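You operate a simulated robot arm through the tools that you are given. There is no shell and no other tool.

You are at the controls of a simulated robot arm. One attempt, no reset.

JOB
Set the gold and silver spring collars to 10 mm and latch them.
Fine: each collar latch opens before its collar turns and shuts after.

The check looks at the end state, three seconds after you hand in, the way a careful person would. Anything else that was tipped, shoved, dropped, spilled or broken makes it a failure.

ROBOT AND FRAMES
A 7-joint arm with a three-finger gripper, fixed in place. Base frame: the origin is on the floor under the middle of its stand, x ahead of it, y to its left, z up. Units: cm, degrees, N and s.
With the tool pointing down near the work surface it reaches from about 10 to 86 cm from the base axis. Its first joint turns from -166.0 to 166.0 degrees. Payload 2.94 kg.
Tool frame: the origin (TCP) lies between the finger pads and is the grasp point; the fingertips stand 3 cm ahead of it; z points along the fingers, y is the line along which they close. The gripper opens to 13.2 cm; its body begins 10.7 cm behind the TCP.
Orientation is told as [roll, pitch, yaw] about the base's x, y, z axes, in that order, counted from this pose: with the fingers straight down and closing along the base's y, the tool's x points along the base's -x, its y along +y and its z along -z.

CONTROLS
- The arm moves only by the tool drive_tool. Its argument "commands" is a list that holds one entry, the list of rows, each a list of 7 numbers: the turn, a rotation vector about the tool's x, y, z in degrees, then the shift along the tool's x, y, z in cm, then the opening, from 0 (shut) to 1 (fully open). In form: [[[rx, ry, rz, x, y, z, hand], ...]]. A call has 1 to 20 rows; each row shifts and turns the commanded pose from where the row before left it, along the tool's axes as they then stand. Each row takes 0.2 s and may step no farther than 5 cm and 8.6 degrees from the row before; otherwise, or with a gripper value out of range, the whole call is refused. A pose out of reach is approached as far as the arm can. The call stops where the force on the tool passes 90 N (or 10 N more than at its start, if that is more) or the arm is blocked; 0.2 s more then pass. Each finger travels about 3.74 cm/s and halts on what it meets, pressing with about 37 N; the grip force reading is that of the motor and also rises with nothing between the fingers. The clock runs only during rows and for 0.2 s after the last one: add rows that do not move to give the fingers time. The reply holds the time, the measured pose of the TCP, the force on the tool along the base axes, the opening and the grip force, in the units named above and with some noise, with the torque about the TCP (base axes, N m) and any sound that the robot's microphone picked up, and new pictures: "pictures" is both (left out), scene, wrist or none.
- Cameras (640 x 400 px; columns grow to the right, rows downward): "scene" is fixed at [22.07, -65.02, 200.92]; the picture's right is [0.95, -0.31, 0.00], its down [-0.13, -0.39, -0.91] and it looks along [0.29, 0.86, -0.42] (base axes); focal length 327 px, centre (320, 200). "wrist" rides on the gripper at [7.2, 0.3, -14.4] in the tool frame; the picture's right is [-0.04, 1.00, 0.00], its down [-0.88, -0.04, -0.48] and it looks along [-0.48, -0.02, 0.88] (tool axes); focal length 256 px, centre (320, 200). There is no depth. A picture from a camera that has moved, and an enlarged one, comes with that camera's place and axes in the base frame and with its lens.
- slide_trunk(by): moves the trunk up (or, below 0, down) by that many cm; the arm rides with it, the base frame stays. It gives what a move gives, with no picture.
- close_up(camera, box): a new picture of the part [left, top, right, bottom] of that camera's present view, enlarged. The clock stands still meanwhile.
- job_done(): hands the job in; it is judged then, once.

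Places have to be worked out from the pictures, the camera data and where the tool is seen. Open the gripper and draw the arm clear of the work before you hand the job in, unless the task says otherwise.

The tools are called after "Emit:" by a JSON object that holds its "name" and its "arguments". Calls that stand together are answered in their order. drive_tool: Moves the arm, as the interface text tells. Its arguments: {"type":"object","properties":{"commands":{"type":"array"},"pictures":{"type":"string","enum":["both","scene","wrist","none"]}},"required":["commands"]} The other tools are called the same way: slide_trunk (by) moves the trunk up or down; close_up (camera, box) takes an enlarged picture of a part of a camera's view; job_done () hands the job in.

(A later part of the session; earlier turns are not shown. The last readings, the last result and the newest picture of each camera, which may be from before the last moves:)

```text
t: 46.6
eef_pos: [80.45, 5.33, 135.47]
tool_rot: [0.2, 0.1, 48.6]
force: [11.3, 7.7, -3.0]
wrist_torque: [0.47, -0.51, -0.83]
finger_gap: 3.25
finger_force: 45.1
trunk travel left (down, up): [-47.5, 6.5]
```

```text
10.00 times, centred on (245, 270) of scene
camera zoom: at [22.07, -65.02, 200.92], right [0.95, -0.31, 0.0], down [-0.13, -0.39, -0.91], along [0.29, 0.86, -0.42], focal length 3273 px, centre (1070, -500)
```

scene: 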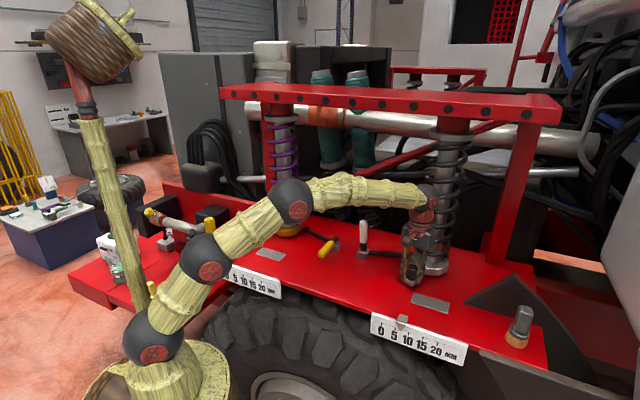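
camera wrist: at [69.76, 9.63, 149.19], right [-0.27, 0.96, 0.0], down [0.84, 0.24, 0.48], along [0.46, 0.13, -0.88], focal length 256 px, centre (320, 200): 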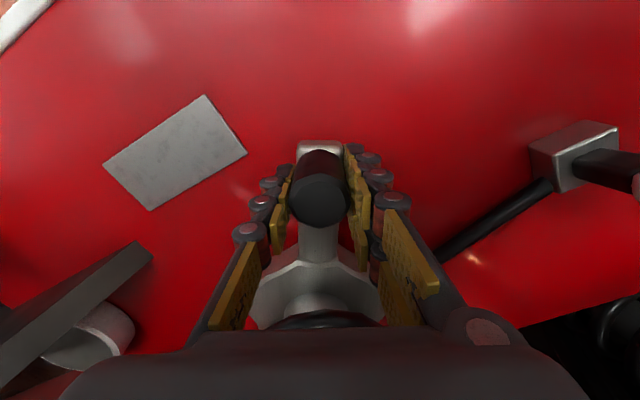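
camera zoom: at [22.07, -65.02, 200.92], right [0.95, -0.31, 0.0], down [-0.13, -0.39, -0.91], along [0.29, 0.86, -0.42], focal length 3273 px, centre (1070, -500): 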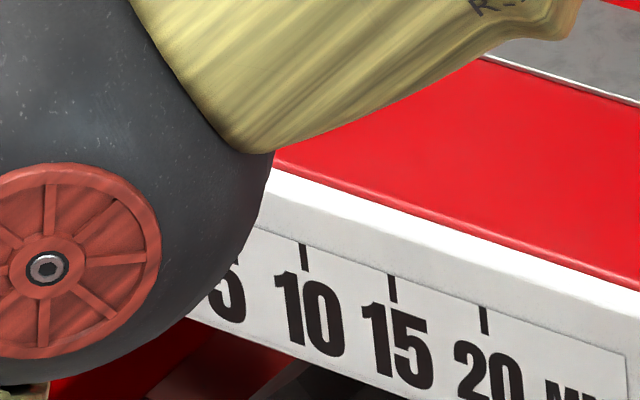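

The pointer tip is now on the 10 tick, with the same slight offset it showed at 0. I'll open the fingers and check whether the reading holds.

Emit:
{"name": "drive_tool", "arguments": {"commands": [[[0, 0, 0, 0, 0, 0, 0.3], [0, 0, 0, 0, 0, 0, 0.4], [0, 0, 0, 0, 0, 0, 0.5], [0, 0, 0, 0, 0, 0, 0.5]]], "pictures": "wrist"}}

Emit:
{"name": "close_up", "arguments": {"camera": "scene", "box": [380, 305, 440, 345]}}

```text
t: 47.6
eef_pos: [80.17, 5.2, 135.61]
tool_rot: [0.0, 0.0, 48.4]
force: [-0.3, -0.4, -0.4]
wrist_torque: [0.0, -0.01, -0.01]
finger_gap: 6.59
finger_force: 0.0
trunk travel left (down, up): [-47.5, 6.5]
camera wrist: at [75.16, -0.01, 149.99], right [-0.72, 0.69, 0.0], down [0.61, 0.63, 0.48], along [0.33, 0.34, -0.88], focal length 256 px, centre (320, 200)
```

wrist: 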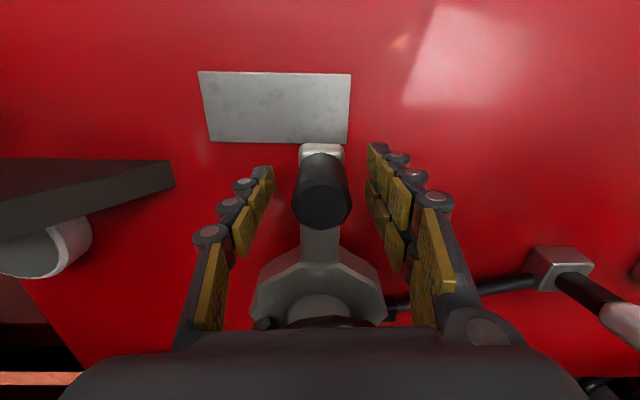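

```text
10.00 times, centred on (410, 325) of scene
camera zoom: at [22.07, -65.02, 200.92], right [0.95, -0.31, 0.0], down [-0.13, -0.39, -0.91], along [0.29, 0.86, -0.42], focal length 3273 px, centre (-580, -1050)
```

zoom: 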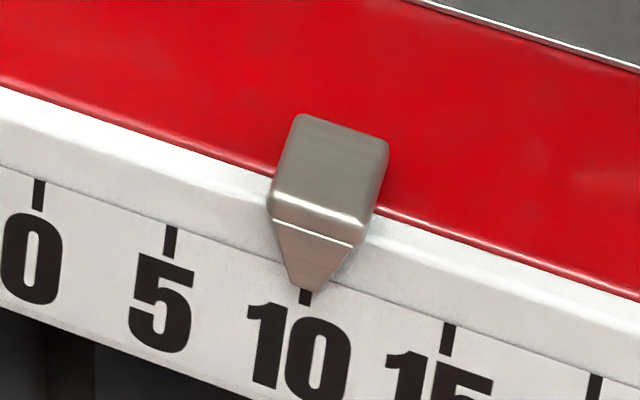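

After release the pointer still reads 10 (tip centre 305 px, tick 306 px). Now I'll lift off the knob, straighten to yaw 45, and move alongside the white lever so I can push it down from behind.

Emit:
{"name": "drive_tool", "arguments": {"commands": [[[0, 0, 0, 0, 0, -2.5, 0.5], [0, 0, 0, 0, 0, -2.5, 0.5], [0, 0, 0, 0, 0, -2.5, 0.5], [0, 0, 3.4, 0, 0, 0, 0.4], [0, 0, 0, 0, 4, 0, 0.2], [0, 0, 0, 0, 4, 0, 0.0], [0, 0, 0, 0, 4, 0, 0.0], [0, 0, 0, 0, 4, 0.5, 0.0], [0, 0, 0, 0, 0, 0, 0.0]]], "pictures": "both"}}

```text
t: 49.6
eef_pos: [68.9, 16.3, 142.43]
tool_rot: [-0.2, 0.0, 45.0]
force: [0.3, 1.1, -0.4]
wrist_torque: [0.05, -0.02, -0.01]
finger_gap: 0.0
finger_force: 22.9
trunk travel left (down, up): [-47.5, 6.5]
camera wrist: at [63.6, 11.38, 156.77], right [-0.68, 0.74, 0.0], down [0.65, 0.59, 0.48], along [0.35, 0.32, -0.88], focal length 256 px, centre (320, 200)
```

scene: 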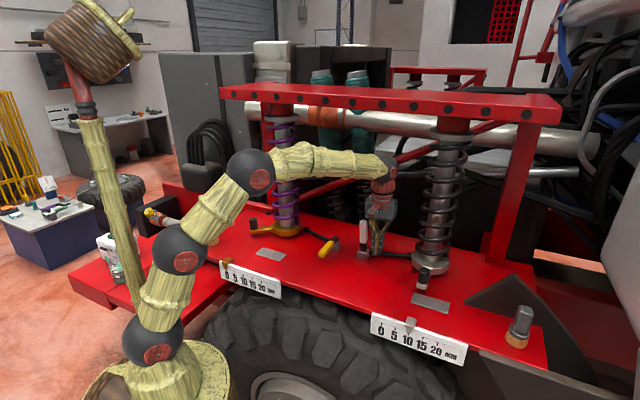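
wrist: 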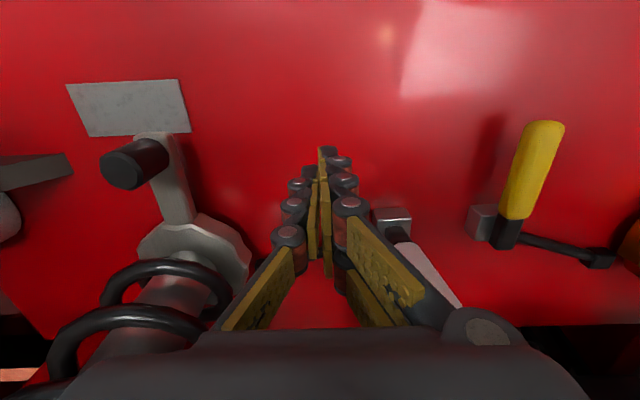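

I'm to the right of the white lever, with e1≈37 and the fingers closed. I'll move back past it in two stages while watching clearance to the spring and the bracing behind.

Emit:
{"name": "drive_tool", "arguments": {"commands": [[[0, 0, 0, -3.5, 0, 1.2, 0.0], [0, 0, 0, -3.5, 0, 1.2, 0.0], [0, 0, 0, 0, 0, 0, 0.0]]], "pictures": "both"}}

Emit:
{"name": "close_up", "arguments": {"camera": "scene", "box": [330, 140, 470, 270]}}

```text
t: 50.4
eef_pos: [73.69, 21.38, 140.12]
tool_rot: [0.0, 0.0, 45.1]
force: [-0.2, -0.2, -0.2]
wrist_torque: [0.01, 0.01, -0.02]
finger_gap: 0.02
finger_force: 28.9
trunk travel left (down, up): [-47.5, 6.5]
camera wrist: at [68.44, 16.47, 154.5], right [-0.68, 0.74, 0.0], down [0.65, 0.59, 0.48], along [0.35, 0.32, -0.88], focal length 256 px, centre (320, 200)
```

scene: 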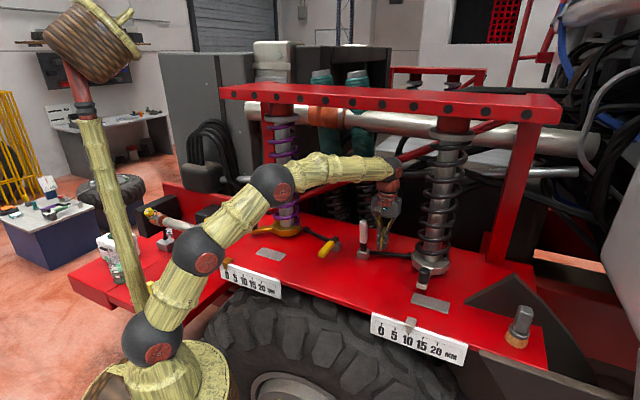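
wrist: 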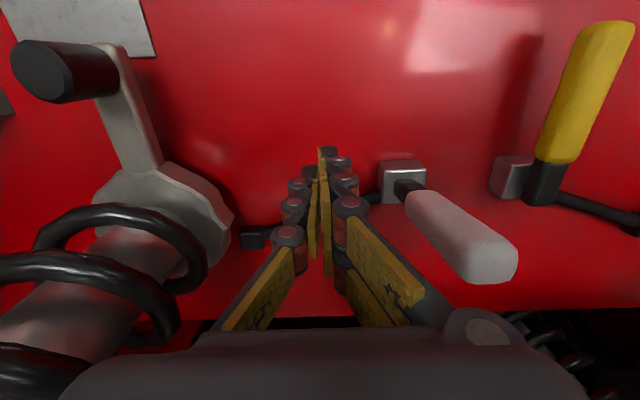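

```text
3.08 times, centred on (400, 205) of scene
camera zoom: at [22.07, -65.02, 200.92], right [0.95, -0.31, 0.0], down [-0.13, -0.39, -0.91], along [0.29, 0.86, -0.42], focal length 1007 px, centre (74, 185)
```

zoom: 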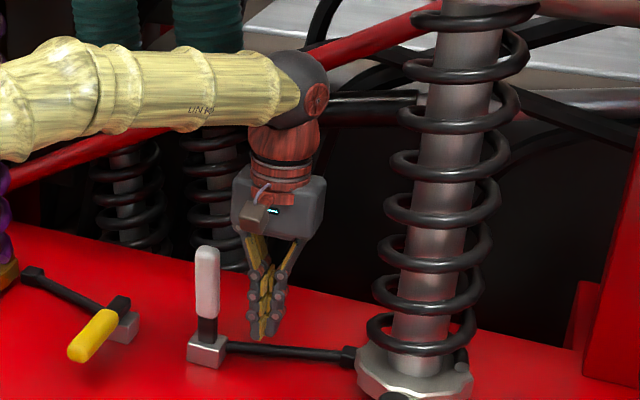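

The brace behind works out to e2≈86, so at e2≈75 the wrist keeps about 3 cm clearance. I'm moving back to e2≈75, still to the right of the lever.

Emit:
{"name": "drive_tool", "arguments": {"commands": [[[0, 0, 0, -2.6, 0, 0, 0.0], [0, 0, 0, -2.6, 0, 0, 0.0], [0, 0, 0, -2.6, 0, 0, 0.0], [0, 0, 0, 0, 0, 0, 0.0]]], "pictures": "both"}}

Emit:
{"name": "close_up", "arguments": {"camera": "scene", "box": [330, 140, 470, 270]}}

```text
t: 51.4
eef_pos: [79.33, 26.93, 140.31]
tool_rot: [0.0, -0.1, 45.0]
force: [-0.7, -0.8, 1.2]
wrist_torque: [0.01, -0.08, 0.01]
finger_gap: 0.0
finger_force: 28.4
trunk travel left (down, up): [-47.5, 6.5]
camera wrist: at [74.03, 22.04, 154.76], right [-0.68, 0.74, 0.0], down [0.65, 0.59, 0.48], along [0.35, 0.32, -0.88], focal length 256 px, centre (320, 200)
```

scene: 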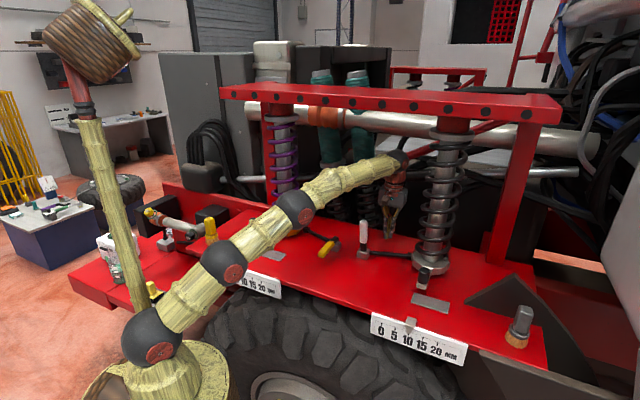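
wrist: 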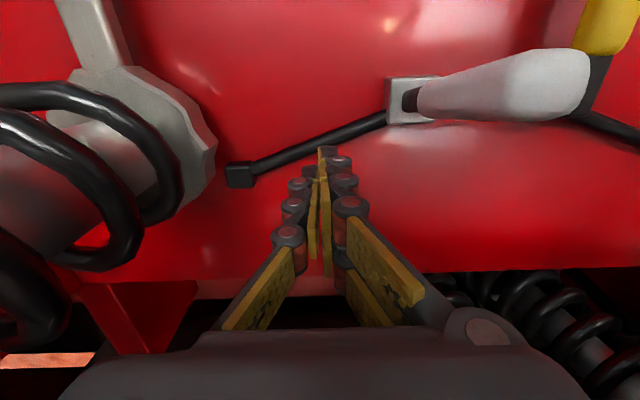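

```text
3.08 times, centred on (400, 205) of scene
camera zoom: at [22.07, -65.02, 200.92], right [0.95, -0.31, 0.0], down [-0.13, -0.39, -0.91], along [0.29, 0.86, -0.42], focal length 1007 px, centre (74, 185)
```

zoom: 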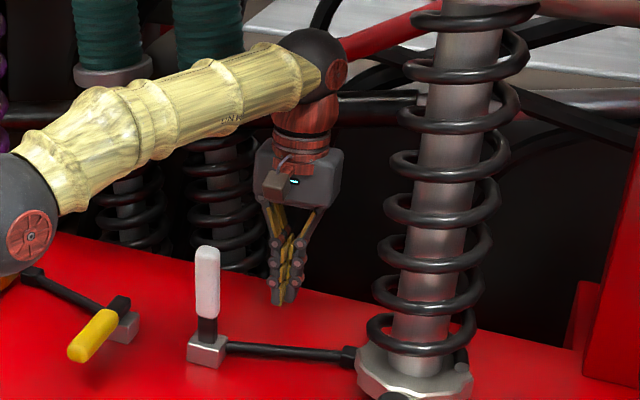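

The fingertips are now behind the lever, still to its right. I'm sliding 7.8 cm left to line up directly behind it.

Emit:
{"name": "drive_tool", "arguments": {"commands": [[[0, 0, 0, 0, 2.6, 0, 0.0], [0, 0, 0, 0, 2.6, 0, 0.0], [0, 0, 0, 0, 2.6, 0, 0.0], [0, 0, 0, 0, 0, 0, 0.0]]], "pictures": "both"}}

```text
t: 52.4
eef_pos: [74.06, 32.48, 140.15]
tool_rot: [0.0, 0.1, 45.1]
force: [0.7, -0.3, -1.5]
wrist_torque: [0.04, 0.06, -0.02]
finger_gap: 0.01
finger_force: 28.9
trunk travel left (down, up): [-47.5, 6.5]
camera wrist: at [68.68, 27.64, 154.57], right [-0.68, 0.74, 0.0], down [0.65, 0.59, 0.47], along [0.35, 0.32, -0.88], focal length 256 px, centre (320, 200)
```

scene: 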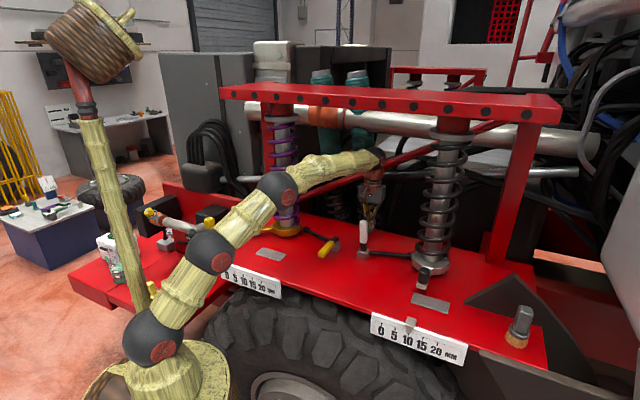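
wrist: 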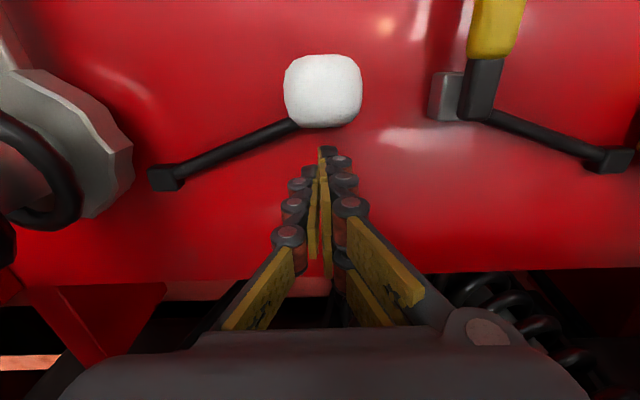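

The lever is end-on right in front of the closed fingers. I'm pushing forward (−e2) in 1 cm steps.

Emit:
{"name": "drive_tool", "arguments": {"commands": [[[0, 0, 0, 1, 0, 0, 0.0], [0, 0, 0, 1, 0, 0, 0.0], [0, 0, 0, 1, 0, 0, 0.0], [0, 0, 0, 1, 0, 0, 0.0], [0, 0, 0, 1, 0, 0, 0.0], [0, 0, 0, 1, 0, 0, 0.0], [0, 0, 0, 0, 0, 0, 0.0]]], "pictures": "both"}}

```text
t: 54.0
eef_pos: [69.59, 28.24, 140.22]
tool_rot: [-0.1, 0.1, 45.1]
force: [0.8, 0.7, 0.2]
wrist_torque: [-0.04, -0.01, 0.02]
finger_gap: 0.0
finger_force: 28.6
trunk travel left (down, up): [-47.5, 6.5]
camera wrist: at [64.26, 23.39, 154.59], right [-0.68, 0.74, 0.0], down [0.65, 0.6, 0.48], along [0.35, 0.32, -0.88], focal length 256 px, centre (320, 200)
```

scene: 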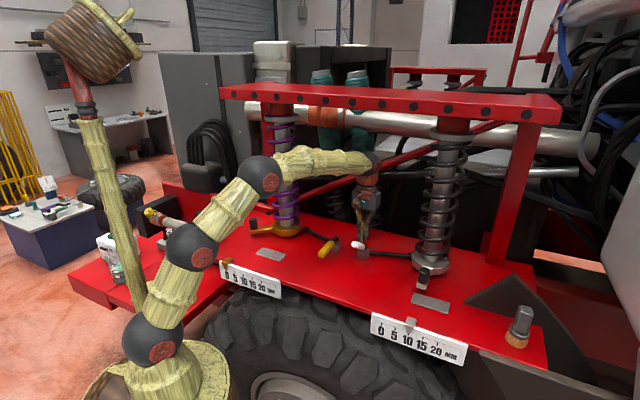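
wrist: 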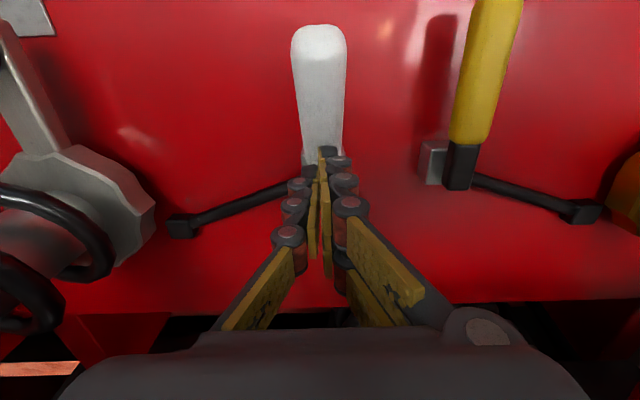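

Emit:
{"name": "close_up", "arguments": {"camera": "scene", "box": [310, 190, 430, 280]}}

```text
4.44 times, centred on (370, 235) of scene
camera zoom: at [22.07, -65.02, 200.92], right [0.95, -0.31, 0.0], down [-0.13, -0.39, -0.91], along [0.29, 0.86, -0.42], focal length 1455 px, centre (98, 44)
```

zoom: 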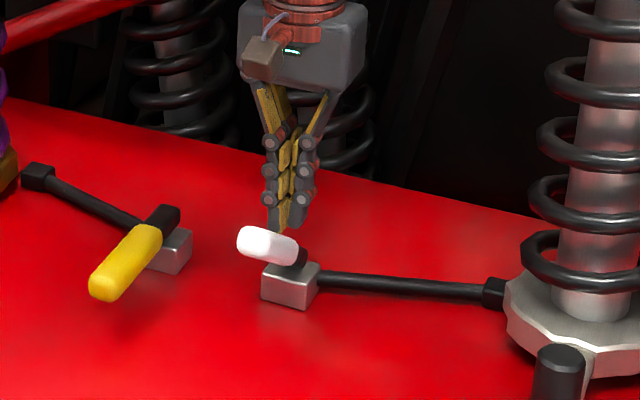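

The lever is resting at about 40°, and no force is left on the tool. I'll keep going forward and down to press it fully flat.

Emit:
{"name": "drive_tool", "arguments": {"commands": [[[0, 0, 0, 1.1, 0, 0.1, 0.0], [0, 0, 0, 1.1, 0, 0.2, 0.0], [0, 0, 0, 1.1, 0, 0.3, 0.0], [0, 0, 0, 1.1, 0, 0.4, 0.0], [0, 0, 0, 0.8, 0, 0.6, 0.0], [0, 0, 0, 0, 0, 0.6, 0.0], [0, 0, 0, 0, 0, 0.6, 0.0], [0, 0, 0, 0, 0, 0, 0.0]]], "pictures": "both"}}

Emit:
{"name": "close_up", "arguments": {"camera": "scene", "box": [310, 190, 430, 280]}}

```text
t: 55.8
eef_pos: [66.05, 24.75, 137.52]
tool_rot: [0.0, 0.0, 45.0]
force: [-0.1, 0.6, -0.2]
wrist_torque: [0.02, -0.01, -0.03]
finger_gap: 0.0
finger_force: 28.5
trunk travel left (down, up): [-47.5, 6.5]
camera wrist: at [60.63, 19.77, 151.88], right [-0.68, 0.74, 0.0], down [0.65, 0.6, 0.48], along [0.35, 0.32, -0.88], focal length 256 px, centre (320, 200)
```

scene: 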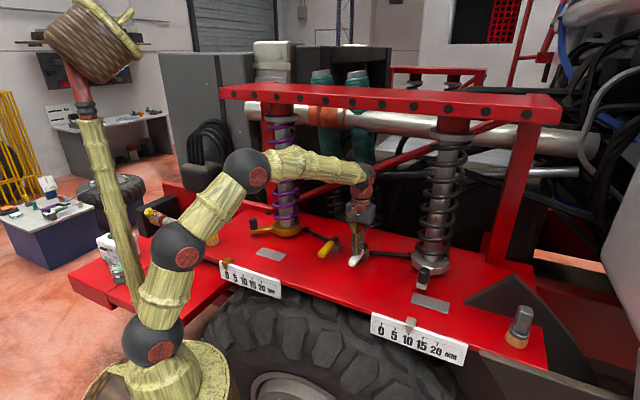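
wrist: 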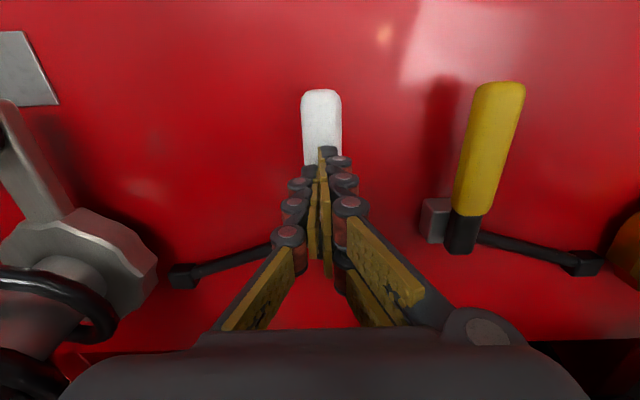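

```text
4.44 times, centred on (370, 235) of scene
camera zoom: at [22.07, -65.02, 200.92], right [0.95, -0.31, 0.0], down [-0.13, -0.39, -0.91], along [0.29, 0.86, -0.42], focal length 1455 px, centre (98, 44)
```

zoom: 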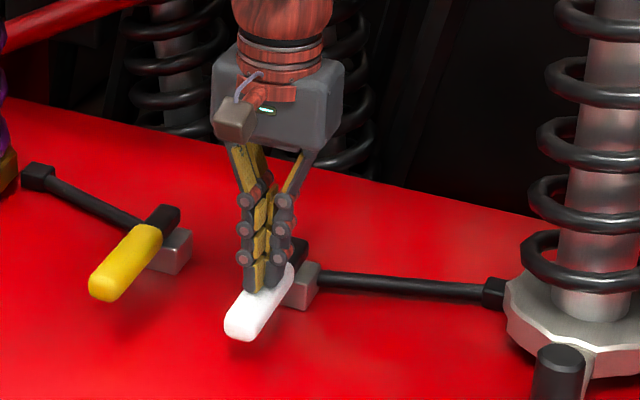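

The white lever is back flat, matching its original place. I'll press lightly on it until I feel contact, so it's fully seated.

Emit:
{"name": "drive_tool", "arguments": {"commands": [[[0, 0, 0, 0, 0, 0.4, 0.0], [0, 0, 0, 0, 0, 0.4, 0.0], [0, 0, 0, 0, 0, 0.3, 0.0], [0, 0, 0, 0, 0, 0, 0.0]]], "pictures": "none"}}

```text
t: 56.8
eef_pos: [66.0, 24.64, 137.09]
tool_rot: [-0.3, -0.6, 45.0]
force: [2.9, 1.6, 44.9]
wrist_torque: [0.25, -0.15, -0.03]
finger_gap: 0.6
finger_force: 28.4
trunk travel left (down, up): [-47.5, 6.5]
```

The press reached 45 N with the lever solid, so it's seated. I'll lift away and verify the silver latch and pointer.

Emit:
{"name": "drive_tool", "arguments": {"commands": [[[0, 0, 0, 0, 0, -1.5, 0.0], [0, 0, 0, 0, 0, -3, 0.1], [0, 0, 0, 0, 0, -3, 0.3], [0, 0, 0, 2, 0, -1.5, 0.45], [0, 0, 0, 2, 0, 0, 0.45], [0, 0, 0, 0, 0, 0, 0.45]]], "pictures": "both"}}

Emit:
{"name": "close_up", "arguments": {"camera": "scene", "box": [310, 210, 460, 290]}}

Emit:
{"name": "close_up", "arguments": {"camera": "scene", "box": [380, 305, 440, 345]}}

Emit:
{"name": "close_up", "arguments": {"camera": "scene", "box": [215, 250, 275, 290]}}

```text
t: 58.2
eef_pos: [63.3, 21.85, 145.43]
tool_rot: [0.1, 0.1, 45.0]
force: [0.1, 0.9, 0.4]
wrist_torque: [-0.01, -0.01, 0.01]
finger_gap: 5.95
finger_force: 0.1
trunk travel left (down, up): [-47.5, 6.5]
camera wrist: at [57.86, 16.9, 159.84], right [-0.68, 0.74, 0.0], down [0.65, 0.6, 0.47], along [0.35, 0.32, -0.88], focal length 256 px, centre (320, 200)
```

scene: 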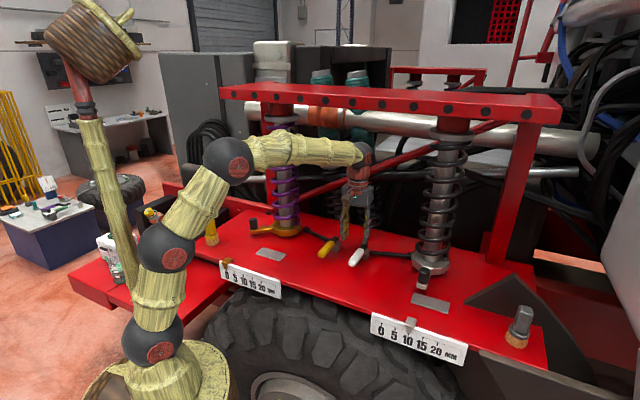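
wrist: 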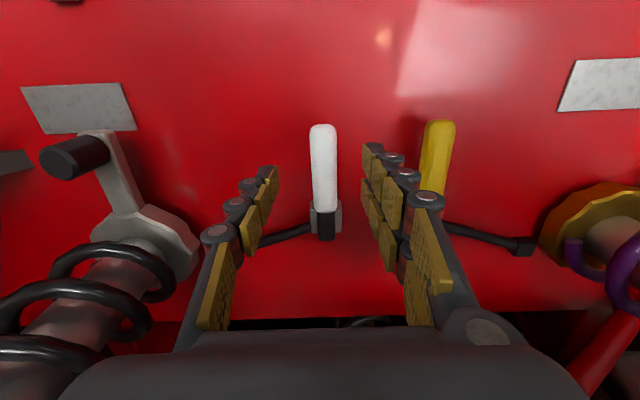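

```text
4.27 times, centred on (385, 250) of scene
camera zoom: at [22.07, -65.02, 200.92], right [0.95, -0.31, 0.0], down [-0.13, -0.39, -0.91], along [0.29, 0.86, -0.42], focal length 1396 px, centre (43, -13)
```

zoom: 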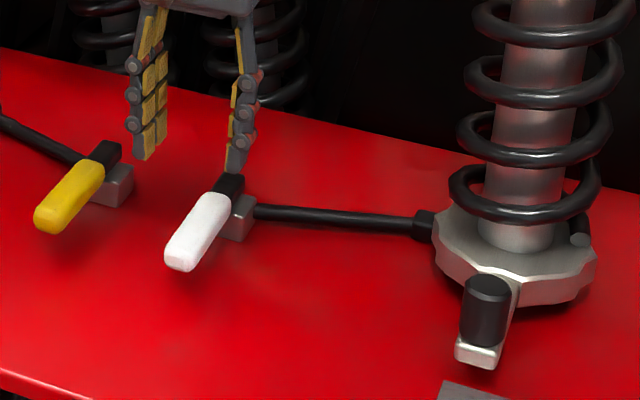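

```text
10.00 times, centred on (410, 325) of scene
camera zoom: at [22.07, -65.02, 200.92], right [0.95, -0.31, 0.0], down [-0.13, -0.39, -0.91], along [0.29, 0.86, -0.42], focal length 3273 px, centre (-580, -1050)
```

zoom: 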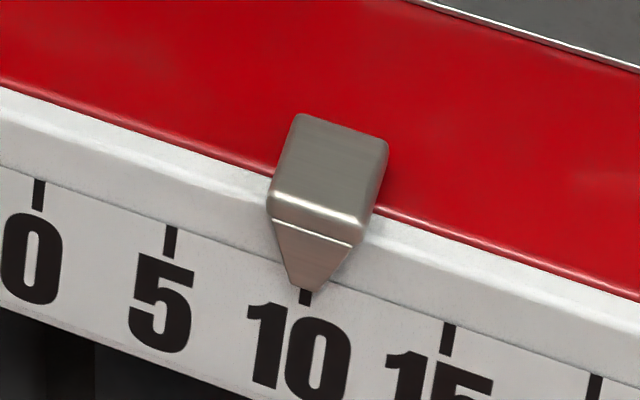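

```text
10.00 times, centred on (245, 270) of scene
camera zoom: at [22.07, -65.02, 200.92], right [0.95, -0.31, 0.0], down [-0.13, -0.39, -0.91], along [0.29, 0.86, -0.42], focal length 3273 px, centre (1070, -500)
```

zoom: 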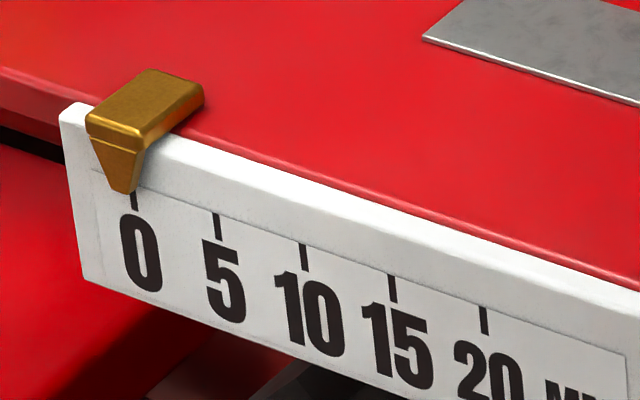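

Silver reads 10 with its latch flat, so it's done. On the gold scale the tip's right edge lines up with the 0 tick from this camera, a parallax offset of about −0.65 mm that I'll use as reference. I'm moving over to the gold latch at e1≈16.8 and turning to yaw -45.

Emit:
{"name": "drive_tool", "arguments": {"commands": [[[0, 0, 0, 2.55, 3.125, 0, 0.45], [0, 0, 0, 2.55, 3.125, 0, 0.45], [0, 0, 0, 2.55, 3.125, 0, 0.45], [0, 0, 0, 2.55, 3.125, 0, 0.45], [0, 0, 7.5, 0, 0, 0, 0.45], [0, 0, 7.5, 0, 0, 0, 0.45], [0, 0, 7.5, 0, 0, 0, 0.45], [0, 0, 7.5, 0, 0, 0, 0.45], [0, 0, 7.5, 0, 0, 0, 0.45], [0, 0, 7.5, 0, 0, 0, 0.45], [0, 0, 7.5, 0, 0, 0, 0.45], [0, 0, 7.5, 0, 0, 0, 0.45], [0, 0, 7.5, 0, 0, 0, 0.45], [0, 0, 7.5, 0, 0, 0, 0.45], [0, 0, 7.5, 0, 0, 0, 0.45], [0, 0, 7.5, 0, 0, 0, 0.45], [0, 0, 0, 0, 0, 0, 0.45]]], "pictures": "both"}}

```text
t: 61.8
eef_pos: [47.17, 23.34, 145.37]
tool_rot: [0.1, 0.0, -45.0]
force: [-1.0, 0.2, -0.7]
wrist_torque: [0.01, 0.02, -0.01]
finger_gap: 5.94
finger_force: 0.0
trunk travel left (down, up): [-47.5, 6.5]
camera wrist: at [42.22, 28.71, 159.69], right [0.74, 0.68, 0.0], down [0.59, -0.65, 0.48], along [0.32, -0.35, -0.88], focal length 256 px, centre (320, 200)
```

scene: 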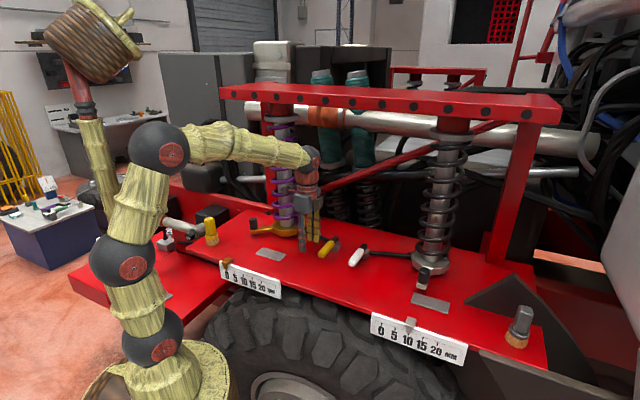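
wrist: 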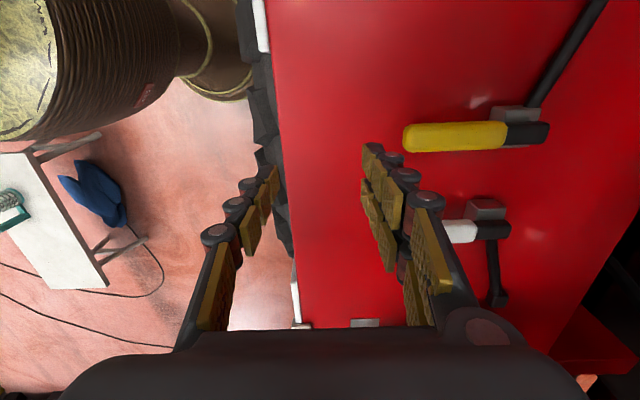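

The tool is aligned with the yellow handle (e1≈16.9, tip e2≈59.3). I'm leaning 60° and dropping in front of its tip, as I did for the white one.

Emit:
{"name": "drive_tool", "arguments": {"commands": [[[-7.5, 0, 0, 0, 0, 0, 0.45], [-7.5, 0, 0, 0, 0, 0, 0.45], [-7.5, 0, 0, 0, 0, 0, 0.45], [-7.5, 0, 0, 0, 0, 0, 0.45], [-7.5, 0, 0, 0, 0, 0, 0.45], [-7.5, 0, 0, 0, 0, 0, 0.45], [-7.5, 0, 0, 0, 0, 0, 0.45], [-7.5, 0, 0, 0, 0, 0, 0.45], [0, 0, 0, 0, -2.02, 2.76, 0.45], [0, 0, 0, 0, -2.02, 2.76, 0.45], [0, 0, 0, 0, -2.02, 2.76, 0.45], [0, 0, 0, 0, 0, 0, 0.45]]], "pictures": "both"}}

Emit:
{"name": "close_up", "arguments": {"camera": "wrist", "box": [200, 80, 420, 240]}}

```text
t: 64.4
eef_pos: [49.89, 26.28, 135.92]
tool_rot: [60.0, -0.1, -45.0]
force: [0.0, 0.1, 0.9]
wrist_torque: [0.01, 0.0, 0.0]
finger_gap: 5.95
finger_force: 0.0
trunk travel left (down, up): [-47.5, 6.5]
camera wrist: at [36.01, 22.72, 143.37], right [0.38, 0.32, 0.87], down [0.32, -0.93, 0.2], along [0.87, 0.2, -0.46], focal length 256 px, centre (320, 200)
```

scene: 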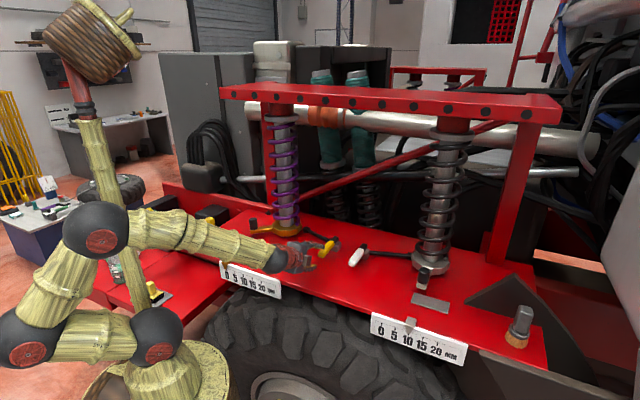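
wrist: 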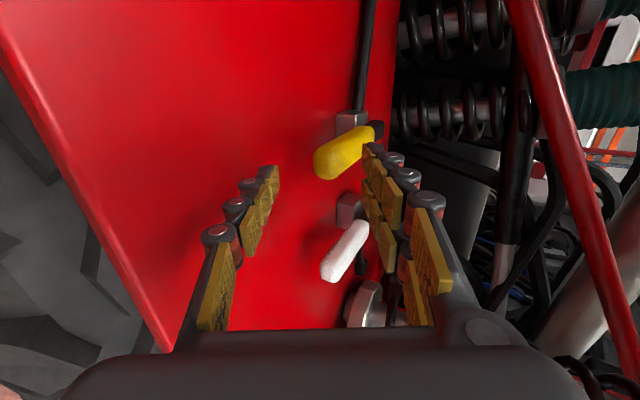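

```text
2.50 times, centred on (310, 160) of wrist
camera zoom: at [36.01, 22.72, 143.37], right [0.38, 0.32, 0.87], down [0.32, -0.93, 0.2], along [0.87, 0.2, -0.46], focal length 640 px, centre (345, 300)
```

zoom: 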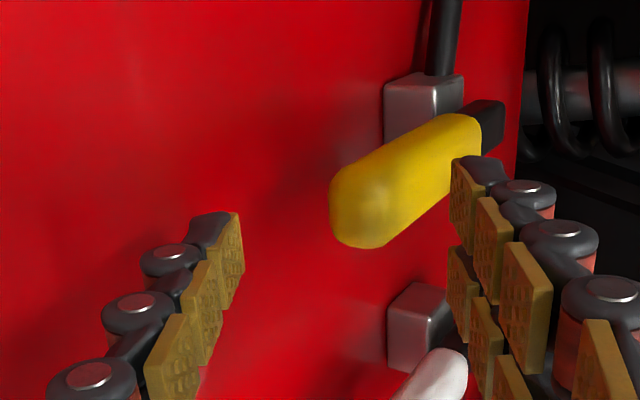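

Alignment matches the white case, with the yellow handle about 0.3 cm to the right. I'm lowering and sliding the lower finger under its tip.

Emit:
{"name": "drive_tool", "arguments": {"commands": [[[0, 0, 0, -0.15, -0.62, 0.36, 0.45], [0, 0, 0, -0.15, -0.62, 0.36, 0.45], [0, 0, 0, 0, 0.5, 0.866, 0.45], [0, 0, 0, 0, 0.5, 0.866, 0.45], [0, 0, 0, 0, 0.5, 0.866, 0.45], [0, 0, 0, 0, 0.5, 0.866, 0.45], [0, 0, 0, 0, 0, 0, 0.45]]], "pictures": "both"}}

Emit:
{"name": "close_up", "arguments": {"camera": "wrist", "box": [200, 80, 420, 240]}}

```text
t: 66.0
eef_pos: [53.15, 28.94, 134.52]
tool_rot: [60.0, 0.0, -45.0]
force: [-0.2, 0.1, -0.3]
wrist_torque: [-0.03, -0.01, -0.02]
finger_gap: 5.94
finger_force: 0.1
trunk travel left (down, up): [-47.5, 6.5]
camera wrist: at [39.3, 25.31, 141.91], right [0.38, 0.32, 0.87], down [0.32, -0.93, 0.2], along [0.87, 0.2, -0.46], focal length 256 px, centre (320, 200)
```

scene: 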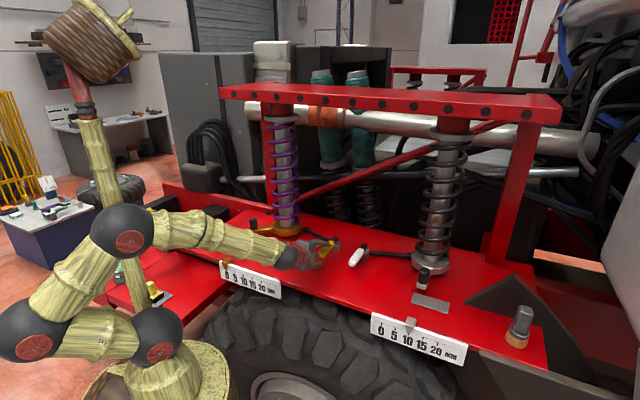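
wrist: 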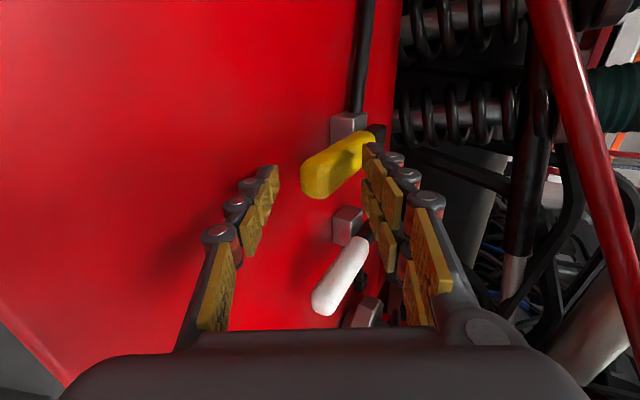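

```text
2.50 times, centred on (310, 160) of wrist
camera zoom: at [39.3, 25.31, 141.91], right [0.38, 0.32, 0.87], down [0.32, -0.93, 0.2], along [0.87, 0.2, -0.46], focal length 640 px, centre (345, 300)
```

zoom: 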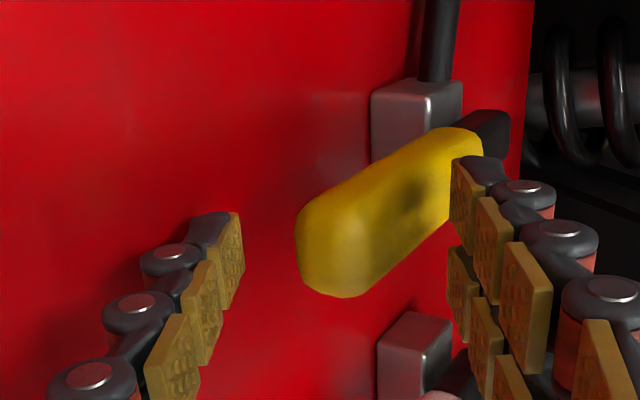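

The geometry is the same as for the white lever, so I'm repeating the lifting arc up to about 75°.

Emit:
{"name": "drive_tool", "arguments": {"commands": [[[0, 0, 0, 0, 0.5, 0.866, 0.45], [0, 0, 0, 0, 0.5, 0.866, 0.45], [0, 0, 0, 0, 1.264, -0.21, 0.45], [0, 0, 0, 0, 1.264, -0.21, 0.45], [0, 0, 0, 0, 1.259, 0.081, 0.45], [0, 0, 0, 0, 1.259, 0.081, 0.45], [0, 0, 0, 0, 1.163, 0.165, 0.45], [0, 0, 0, 0, 1.163, 0.165, 0.45], [0, 0, 0, 0, 1.163, 0.165, 0.45], [0, 0, 0, 0, 1.163, 0.165, 0.45], [0, 0, 0, 0, 0.918, 0.74, 0.45], [0, 0, 0, 0, 0.918, 0.74, 0.45], [0, 0, 0, 0, 0, 0, 0.45]]], "pictures": "both"}}

Emit:
{"name": "close_up", "arguments": {"camera": "wrist", "box": [200, 80, 420, 240]}}

```text
t: 68.8
eef_pos: [59.68, 35.46, 143.62]
tool_rot: [60.0, 0.0, -44.9]
force: [0.3, -0.8, 0.5]
wrist_torque: [-0.03, 0.02, -0.01]
finger_gap: 5.97
finger_force: 0.5
trunk travel left (down, up): [-47.5, 6.5]
camera wrist: at [45.93, 31.94, 151.01], right [0.38, 0.32, 0.87], down [0.32, -0.93, 0.2], along [0.87, 0.2, -0.46], focal length 256 px, centre (320, 200)
```

scene: 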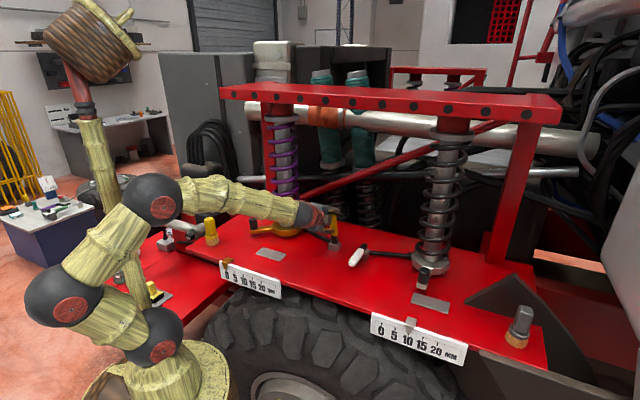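
wrist: 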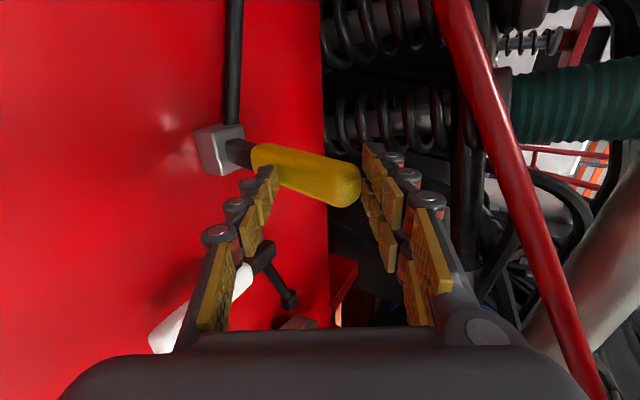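

```text
2.50 times, centred on (310, 160) of wrist
camera zoom: at [45.93, 31.94, 151.01], right [0.38, 0.32, 0.87], down [0.32, -0.93, 0.2], along [0.87, 0.2, -0.46], focal length 640 px, centre (345, 300)
```

zoom: 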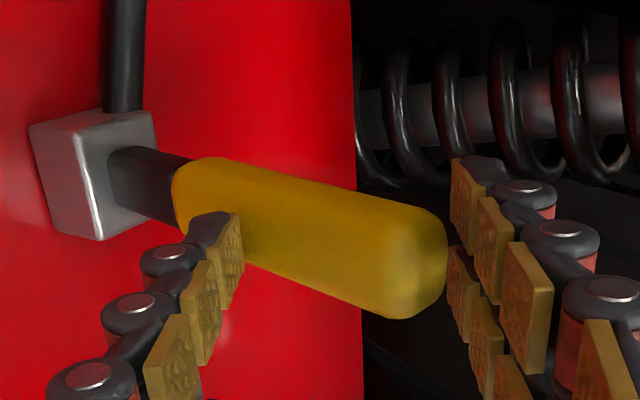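

The yellow lever is at the same ~75°. I'm opening slightly and nudging it to its stop in small steps, more gently this time.

Emit:
{"name": "drive_tool", "arguments": {"commands": [[[0, 0, 0, 0, 0.845, 0.263, 0.52], [0, 0, 0, 0, 0.845, 0.263, 0.6], [0, 0, 0, 0, 0.2, 0.35, 0.6], [0, 0, 0, 0, 0.2, 0.35, 0.6], [0, 0, 0, 0, 0, 0, 0.6]]], "pictures": "wrist"}}

```text
t: 70.0
eef_pos: [60.87, 36.8, 144.77]
tool_rot: [60.0, 0.0, -45.1]
force: [-15.9, -12.7, -0.2]
wrist_torque: [-0.6, 0.9, 0.01]
finger_gap: 9.23
finger_force: 9.5
trunk travel left (down, up): [-47.5, 6.5]
camera wrist: at [47.1, 33.22, 152.25], right [0.38, 0.32, 0.87], down [0.32, -0.93, 0.2], along [0.87, 0.2, -0.46], focal length 256 px, centre (320, 200)
```

wrist: 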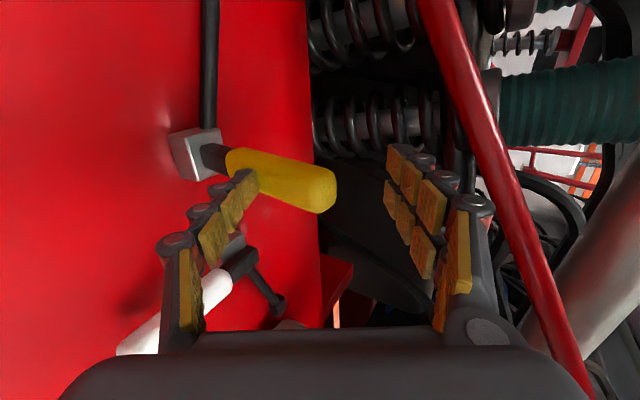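

The lever is at its stop with about 20 N. Backing straight off to check that it stays up.

Emit:
{"name": "drive_tool", "arguments": {"commands": [[[0, 0, 0, 0, -0.5, -0.866, 0.6], [0, 0, 0, 0, -0.5, -0.866, 0.6], [0, 0, 0, 0, -0.5, -0.866, 0.6], [0, 0, 0, 0, -0.5, -0.866, 0.6], [0, 0, 0, 0, -0.5, -0.866, 0.6], [0, 0, 0, 0, -0.5, -0.866, 0.6], [0, 0, 0, 0, -0.5, -0.866, 0.6], [0, 0, 0, 0, 0, 0, 0.6]]], "pictures": "both"}}

Emit:
{"name": "close_up", "arguments": {"camera": "scene", "box": [240, 190, 400, 290]}}

```text
t: 71.8
eef_pos: [56.32, 32.03, 144.7]
tool_rot: [60.1, 0.0, -45.0]
force: [0.0, 0.3, 0.2]
wrist_torque: [0.02, -0.04, 0.01]
finger_gap: 7.93
finger_force: 0.0
trunk travel left (down, up): [-47.5, 6.5]
camera wrist: at [42.44, 28.48, 152.13], right [0.38, 0.32, 0.87], down [0.32, -0.93, 0.21], along [0.87, 0.2, -0.46], focal length 256 px, centre (320, 200)
```

scene: 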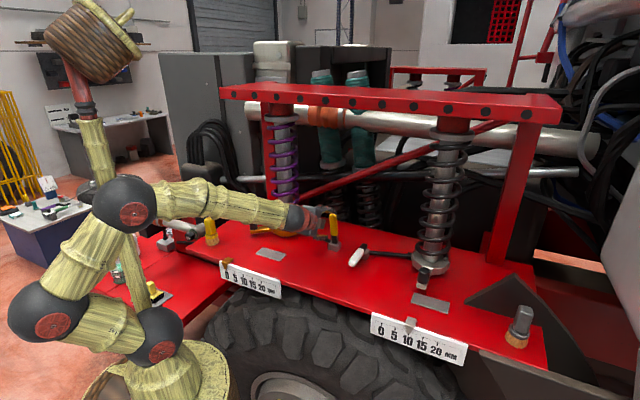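
wrist: 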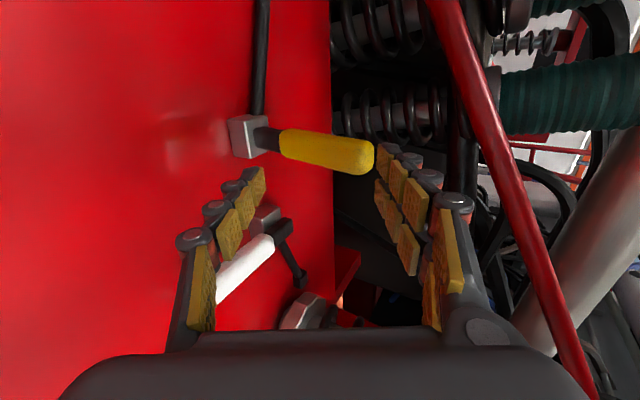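

```text
4.00 times, centred on (320, 240) of scene
camera zoom: at [22.07, -65.02, 200.92], right [0.95, -0.31, 0.0], down [-0.13, -0.39, -0.91], along [0.29, 0.86, -0.42], focal length 1309 px, centre (320, 40)
```

zoom: 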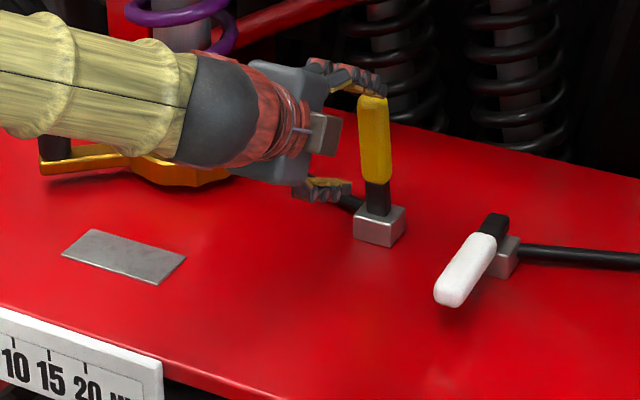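

The yellow lever stays upright, so the gold latch is open. I'll withdraw, level the tool, and turn to yaw 0 for the gold knob.

Emit:
{"name": "drive_tool", "arguments": {"commands": [[[0, 0, 0, 0, 1.31, -3.07, 0.6], [0, 0, 0, 0, 1.31, -3.07, 0.6], [0, 0, 0, 0, 1.31, -3.07, 0.6], [7.5, 0, 0, 0, 0, 0, 0.6], [7.5, 0, 0, 0, 0, 0, 0.6], [7.5, 0, 0, 0, 0, 0, 0.6], [7.5, 0, 0, 0, 0, 0, 0.6], [7.5, 0, 0, 0, 0, 0, 0.6], [7.5, 0, 0, 0, 0, 0, 0.6], [7.5, 0, 0, 0, 0, 0, 0.6], [7.5, 0, 0, 0, 0, 0, 0.6], [0, 0, -7.5, 0, 0, 0, 0.6], [0, 0, -7.5, 0, 0, 0, 0.6], [0, 0, -7.5, 0, 0, 0, 0.6], [0, 0, -7.5, 0, 0, 0, 0.6], [0, 0, -7.5, 0, 0, 0, 0.6], [0, 0, -7.5, 0, 0, 0, 0.6], [0, 0, 0, 0, 0, 0, 0.6]]], "pictures": "both"}}

```text
t: 75.6
eef_pos: [52.02, 27.81, 152.79]
tool_rot: [0.0, 0.0, 0.1]
force: [-0.9, 0.3, 0.5]
wrist_torque: [-0.02, -0.03, 0.02]
finger_gap: 7.9
finger_force: 0.1
trunk travel left (down, up): [-47.5, 6.5]
camera wrist: at [44.78, 28.12, 167.17], right [0.04, 1.0, 0.0], down [0.88, -0.04, 0.48], along [0.48, -0.02, -0.88], focal length 256 px, centre (320, 200)
```

scene: 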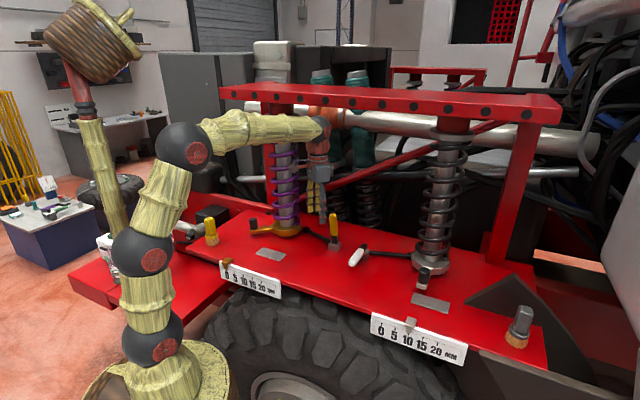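
wrist: 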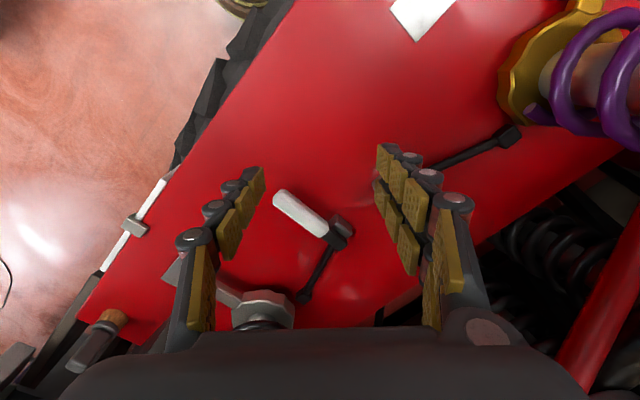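

Clear. I'm moving over toward the gold knob area at a safe height.

Emit:
{"name": "drive_tool", "arguments": {"commands": [[[0, 0, 0, 2.4, 3.2, 0.7, 0.6], [0, 0, 0, 2.4, 3.2, 0.7, 0.6], [0, 0, 0, 2.4, 3.2, 0.7, 0.6], [0, 0, 0, 2.4, 3.2, 0.7, 0.6], [0, 0, 0, 2.4, 3.2, 0.7, 0.6], [0, 0, 0, 2.4, 3.2, 0.7, 0.55], [0, 0, 0, 2.4, 3.2, 0.7, 0.5], [0, 0, 0, 2.2, 3.2, 0.7, 0.5], [0, 0, 0, 0, 0, 0, 0.5]]], "pictures": "both"}}

Emit:
{"name": "close_up", "arguments": {"camera": "scene", "box": [180, 180, 320, 290]}}

```text
t: 77.6
eef_pos: [32.75, 53.41, 147.47]
tool_rot: [0.0, -0.1, -0.1]
force: [-0.9, -0.3, -0.5]
wrist_torque: [0.04, 0.02, -0.01]
finger_gap: 6.62
finger_force: 0.1
trunk travel left (down, up): [-47.5, 6.5]
camera wrist: at [25.49, 53.64, 161.87], right [0.04, 1.0, 0.0], down [0.88, -0.04, 0.48], along [0.48, -0.02, -0.88], focal length 256 px, centre (320, 200)
```

scene: 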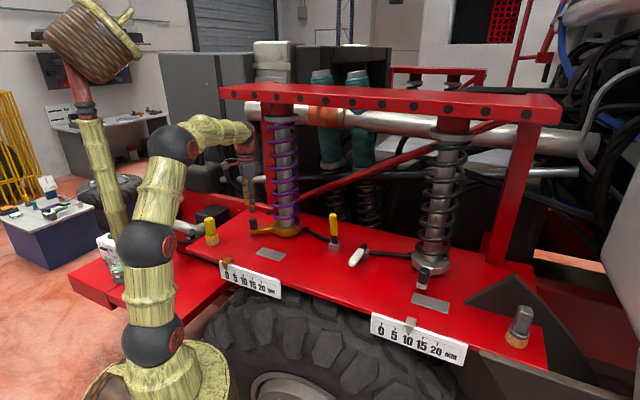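
wrist: 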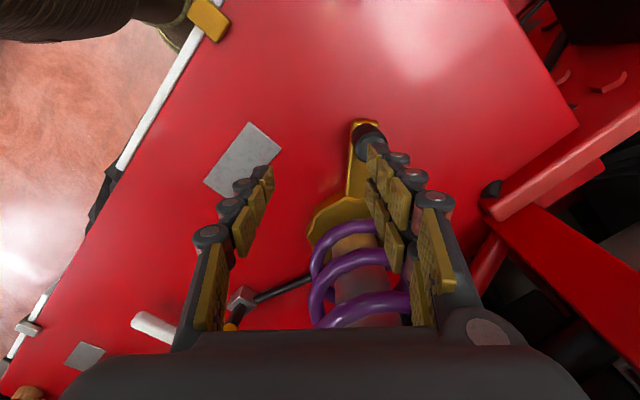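

```text
3.64 times, centred on (250, 235) of scene
camera zoom: at [22.07, -65.02, 200.92], right [0.95, -0.31, 0.0], down [-0.13, -0.39, -0.91], along [0.29, 0.86, -0.42], focal length 1190 px, centre (574, 73)
```

zoom: 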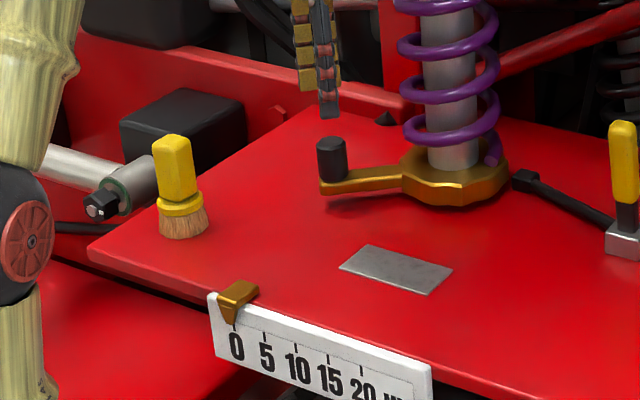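

The gold knob is partly hidden behind the right fingers. I'll shift +y to centre it and get a better fix.

Emit:
{"name": "drive_tool", "arguments": {"commands": [[[0, 0, 0, -0.4, 2.3, 1.2, 0.5], [0, 0, 0, -0.4, 2.3, 1.2, 0.5], [0, 0, 0, 0, 0, 0, 0.5]]], "pictures": "both"}}

Emit:
{"name": "close_up", "arguments": {"camera": "wrist", "box": [220, 80, 420, 240]}}

Emit:
{"name": "close_up", "arguments": {"camera": "scene", "box": [220, 190, 320, 260]}}

```text
t: 78.4
eef_pos: [33.6, 58.01, 144.77]
tool_rot: [0.0, 0.0, 0.1]
force: [0.0, -0.6, 1.0]
wrist_torque: [0.02, -0.03, 0.03]
finger_gap: 6.61
finger_force: 0.1
trunk travel left (down, up): [-47.5, 6.5]
camera wrist: at [26.35, 58.27, 159.24], right [0.04, 1.0, 0.0], down [0.88, -0.04, 0.48], along [0.48, -0.02, -0.88], focal length 256 px, centre (320, 200)
```

scene: 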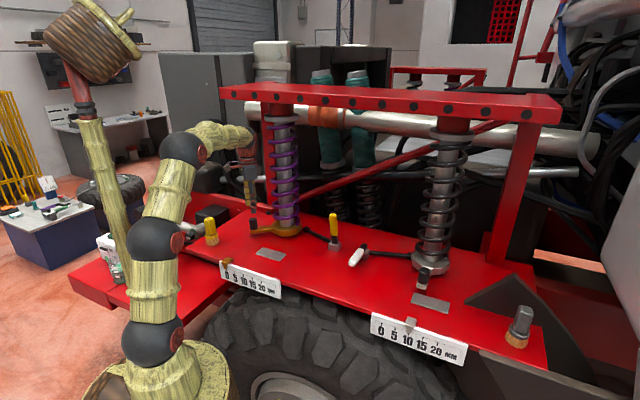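
wrist: 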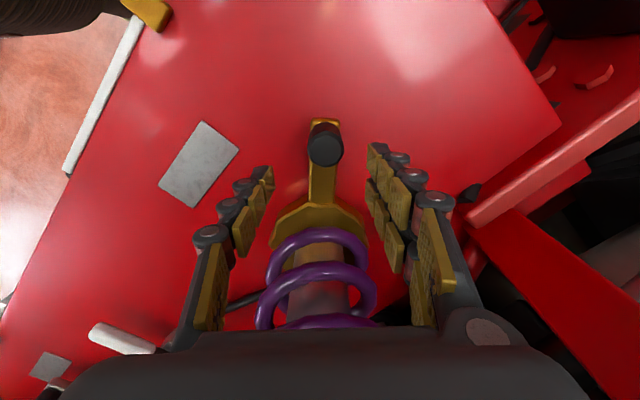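

```text
2.50 times, centred on (320, 160) of wrist
camera zoom: at [26.35, 58.27, 159.24], right [0.04, 1.0, 0.0], down [0.88, -0.04, 0.48], along [0.48, -0.02, -0.88], focal length 640 px, centre (320, 300)
```

zoom: 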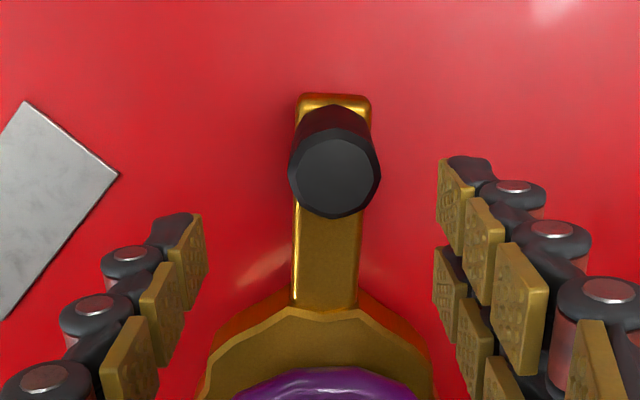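

```text
5.71 times, centred on (270, 225) of scene
camera zoom: at [22.07, -65.02, 200.92], right [0.95, -0.31, 0.0], down [-0.13, -0.39, -0.91], along [0.29, 0.86, -0.42], focal length 1870 px, centre (606, 57)
```

zoom: 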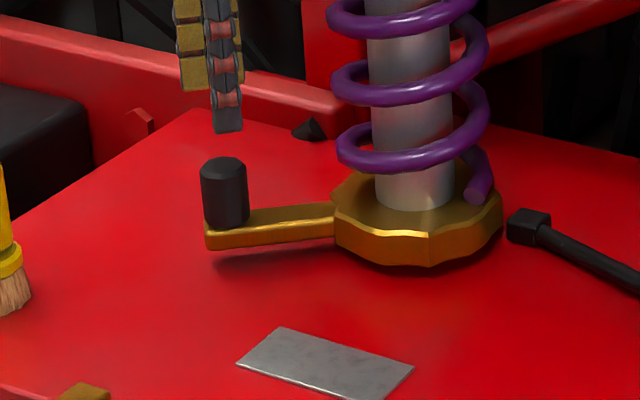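

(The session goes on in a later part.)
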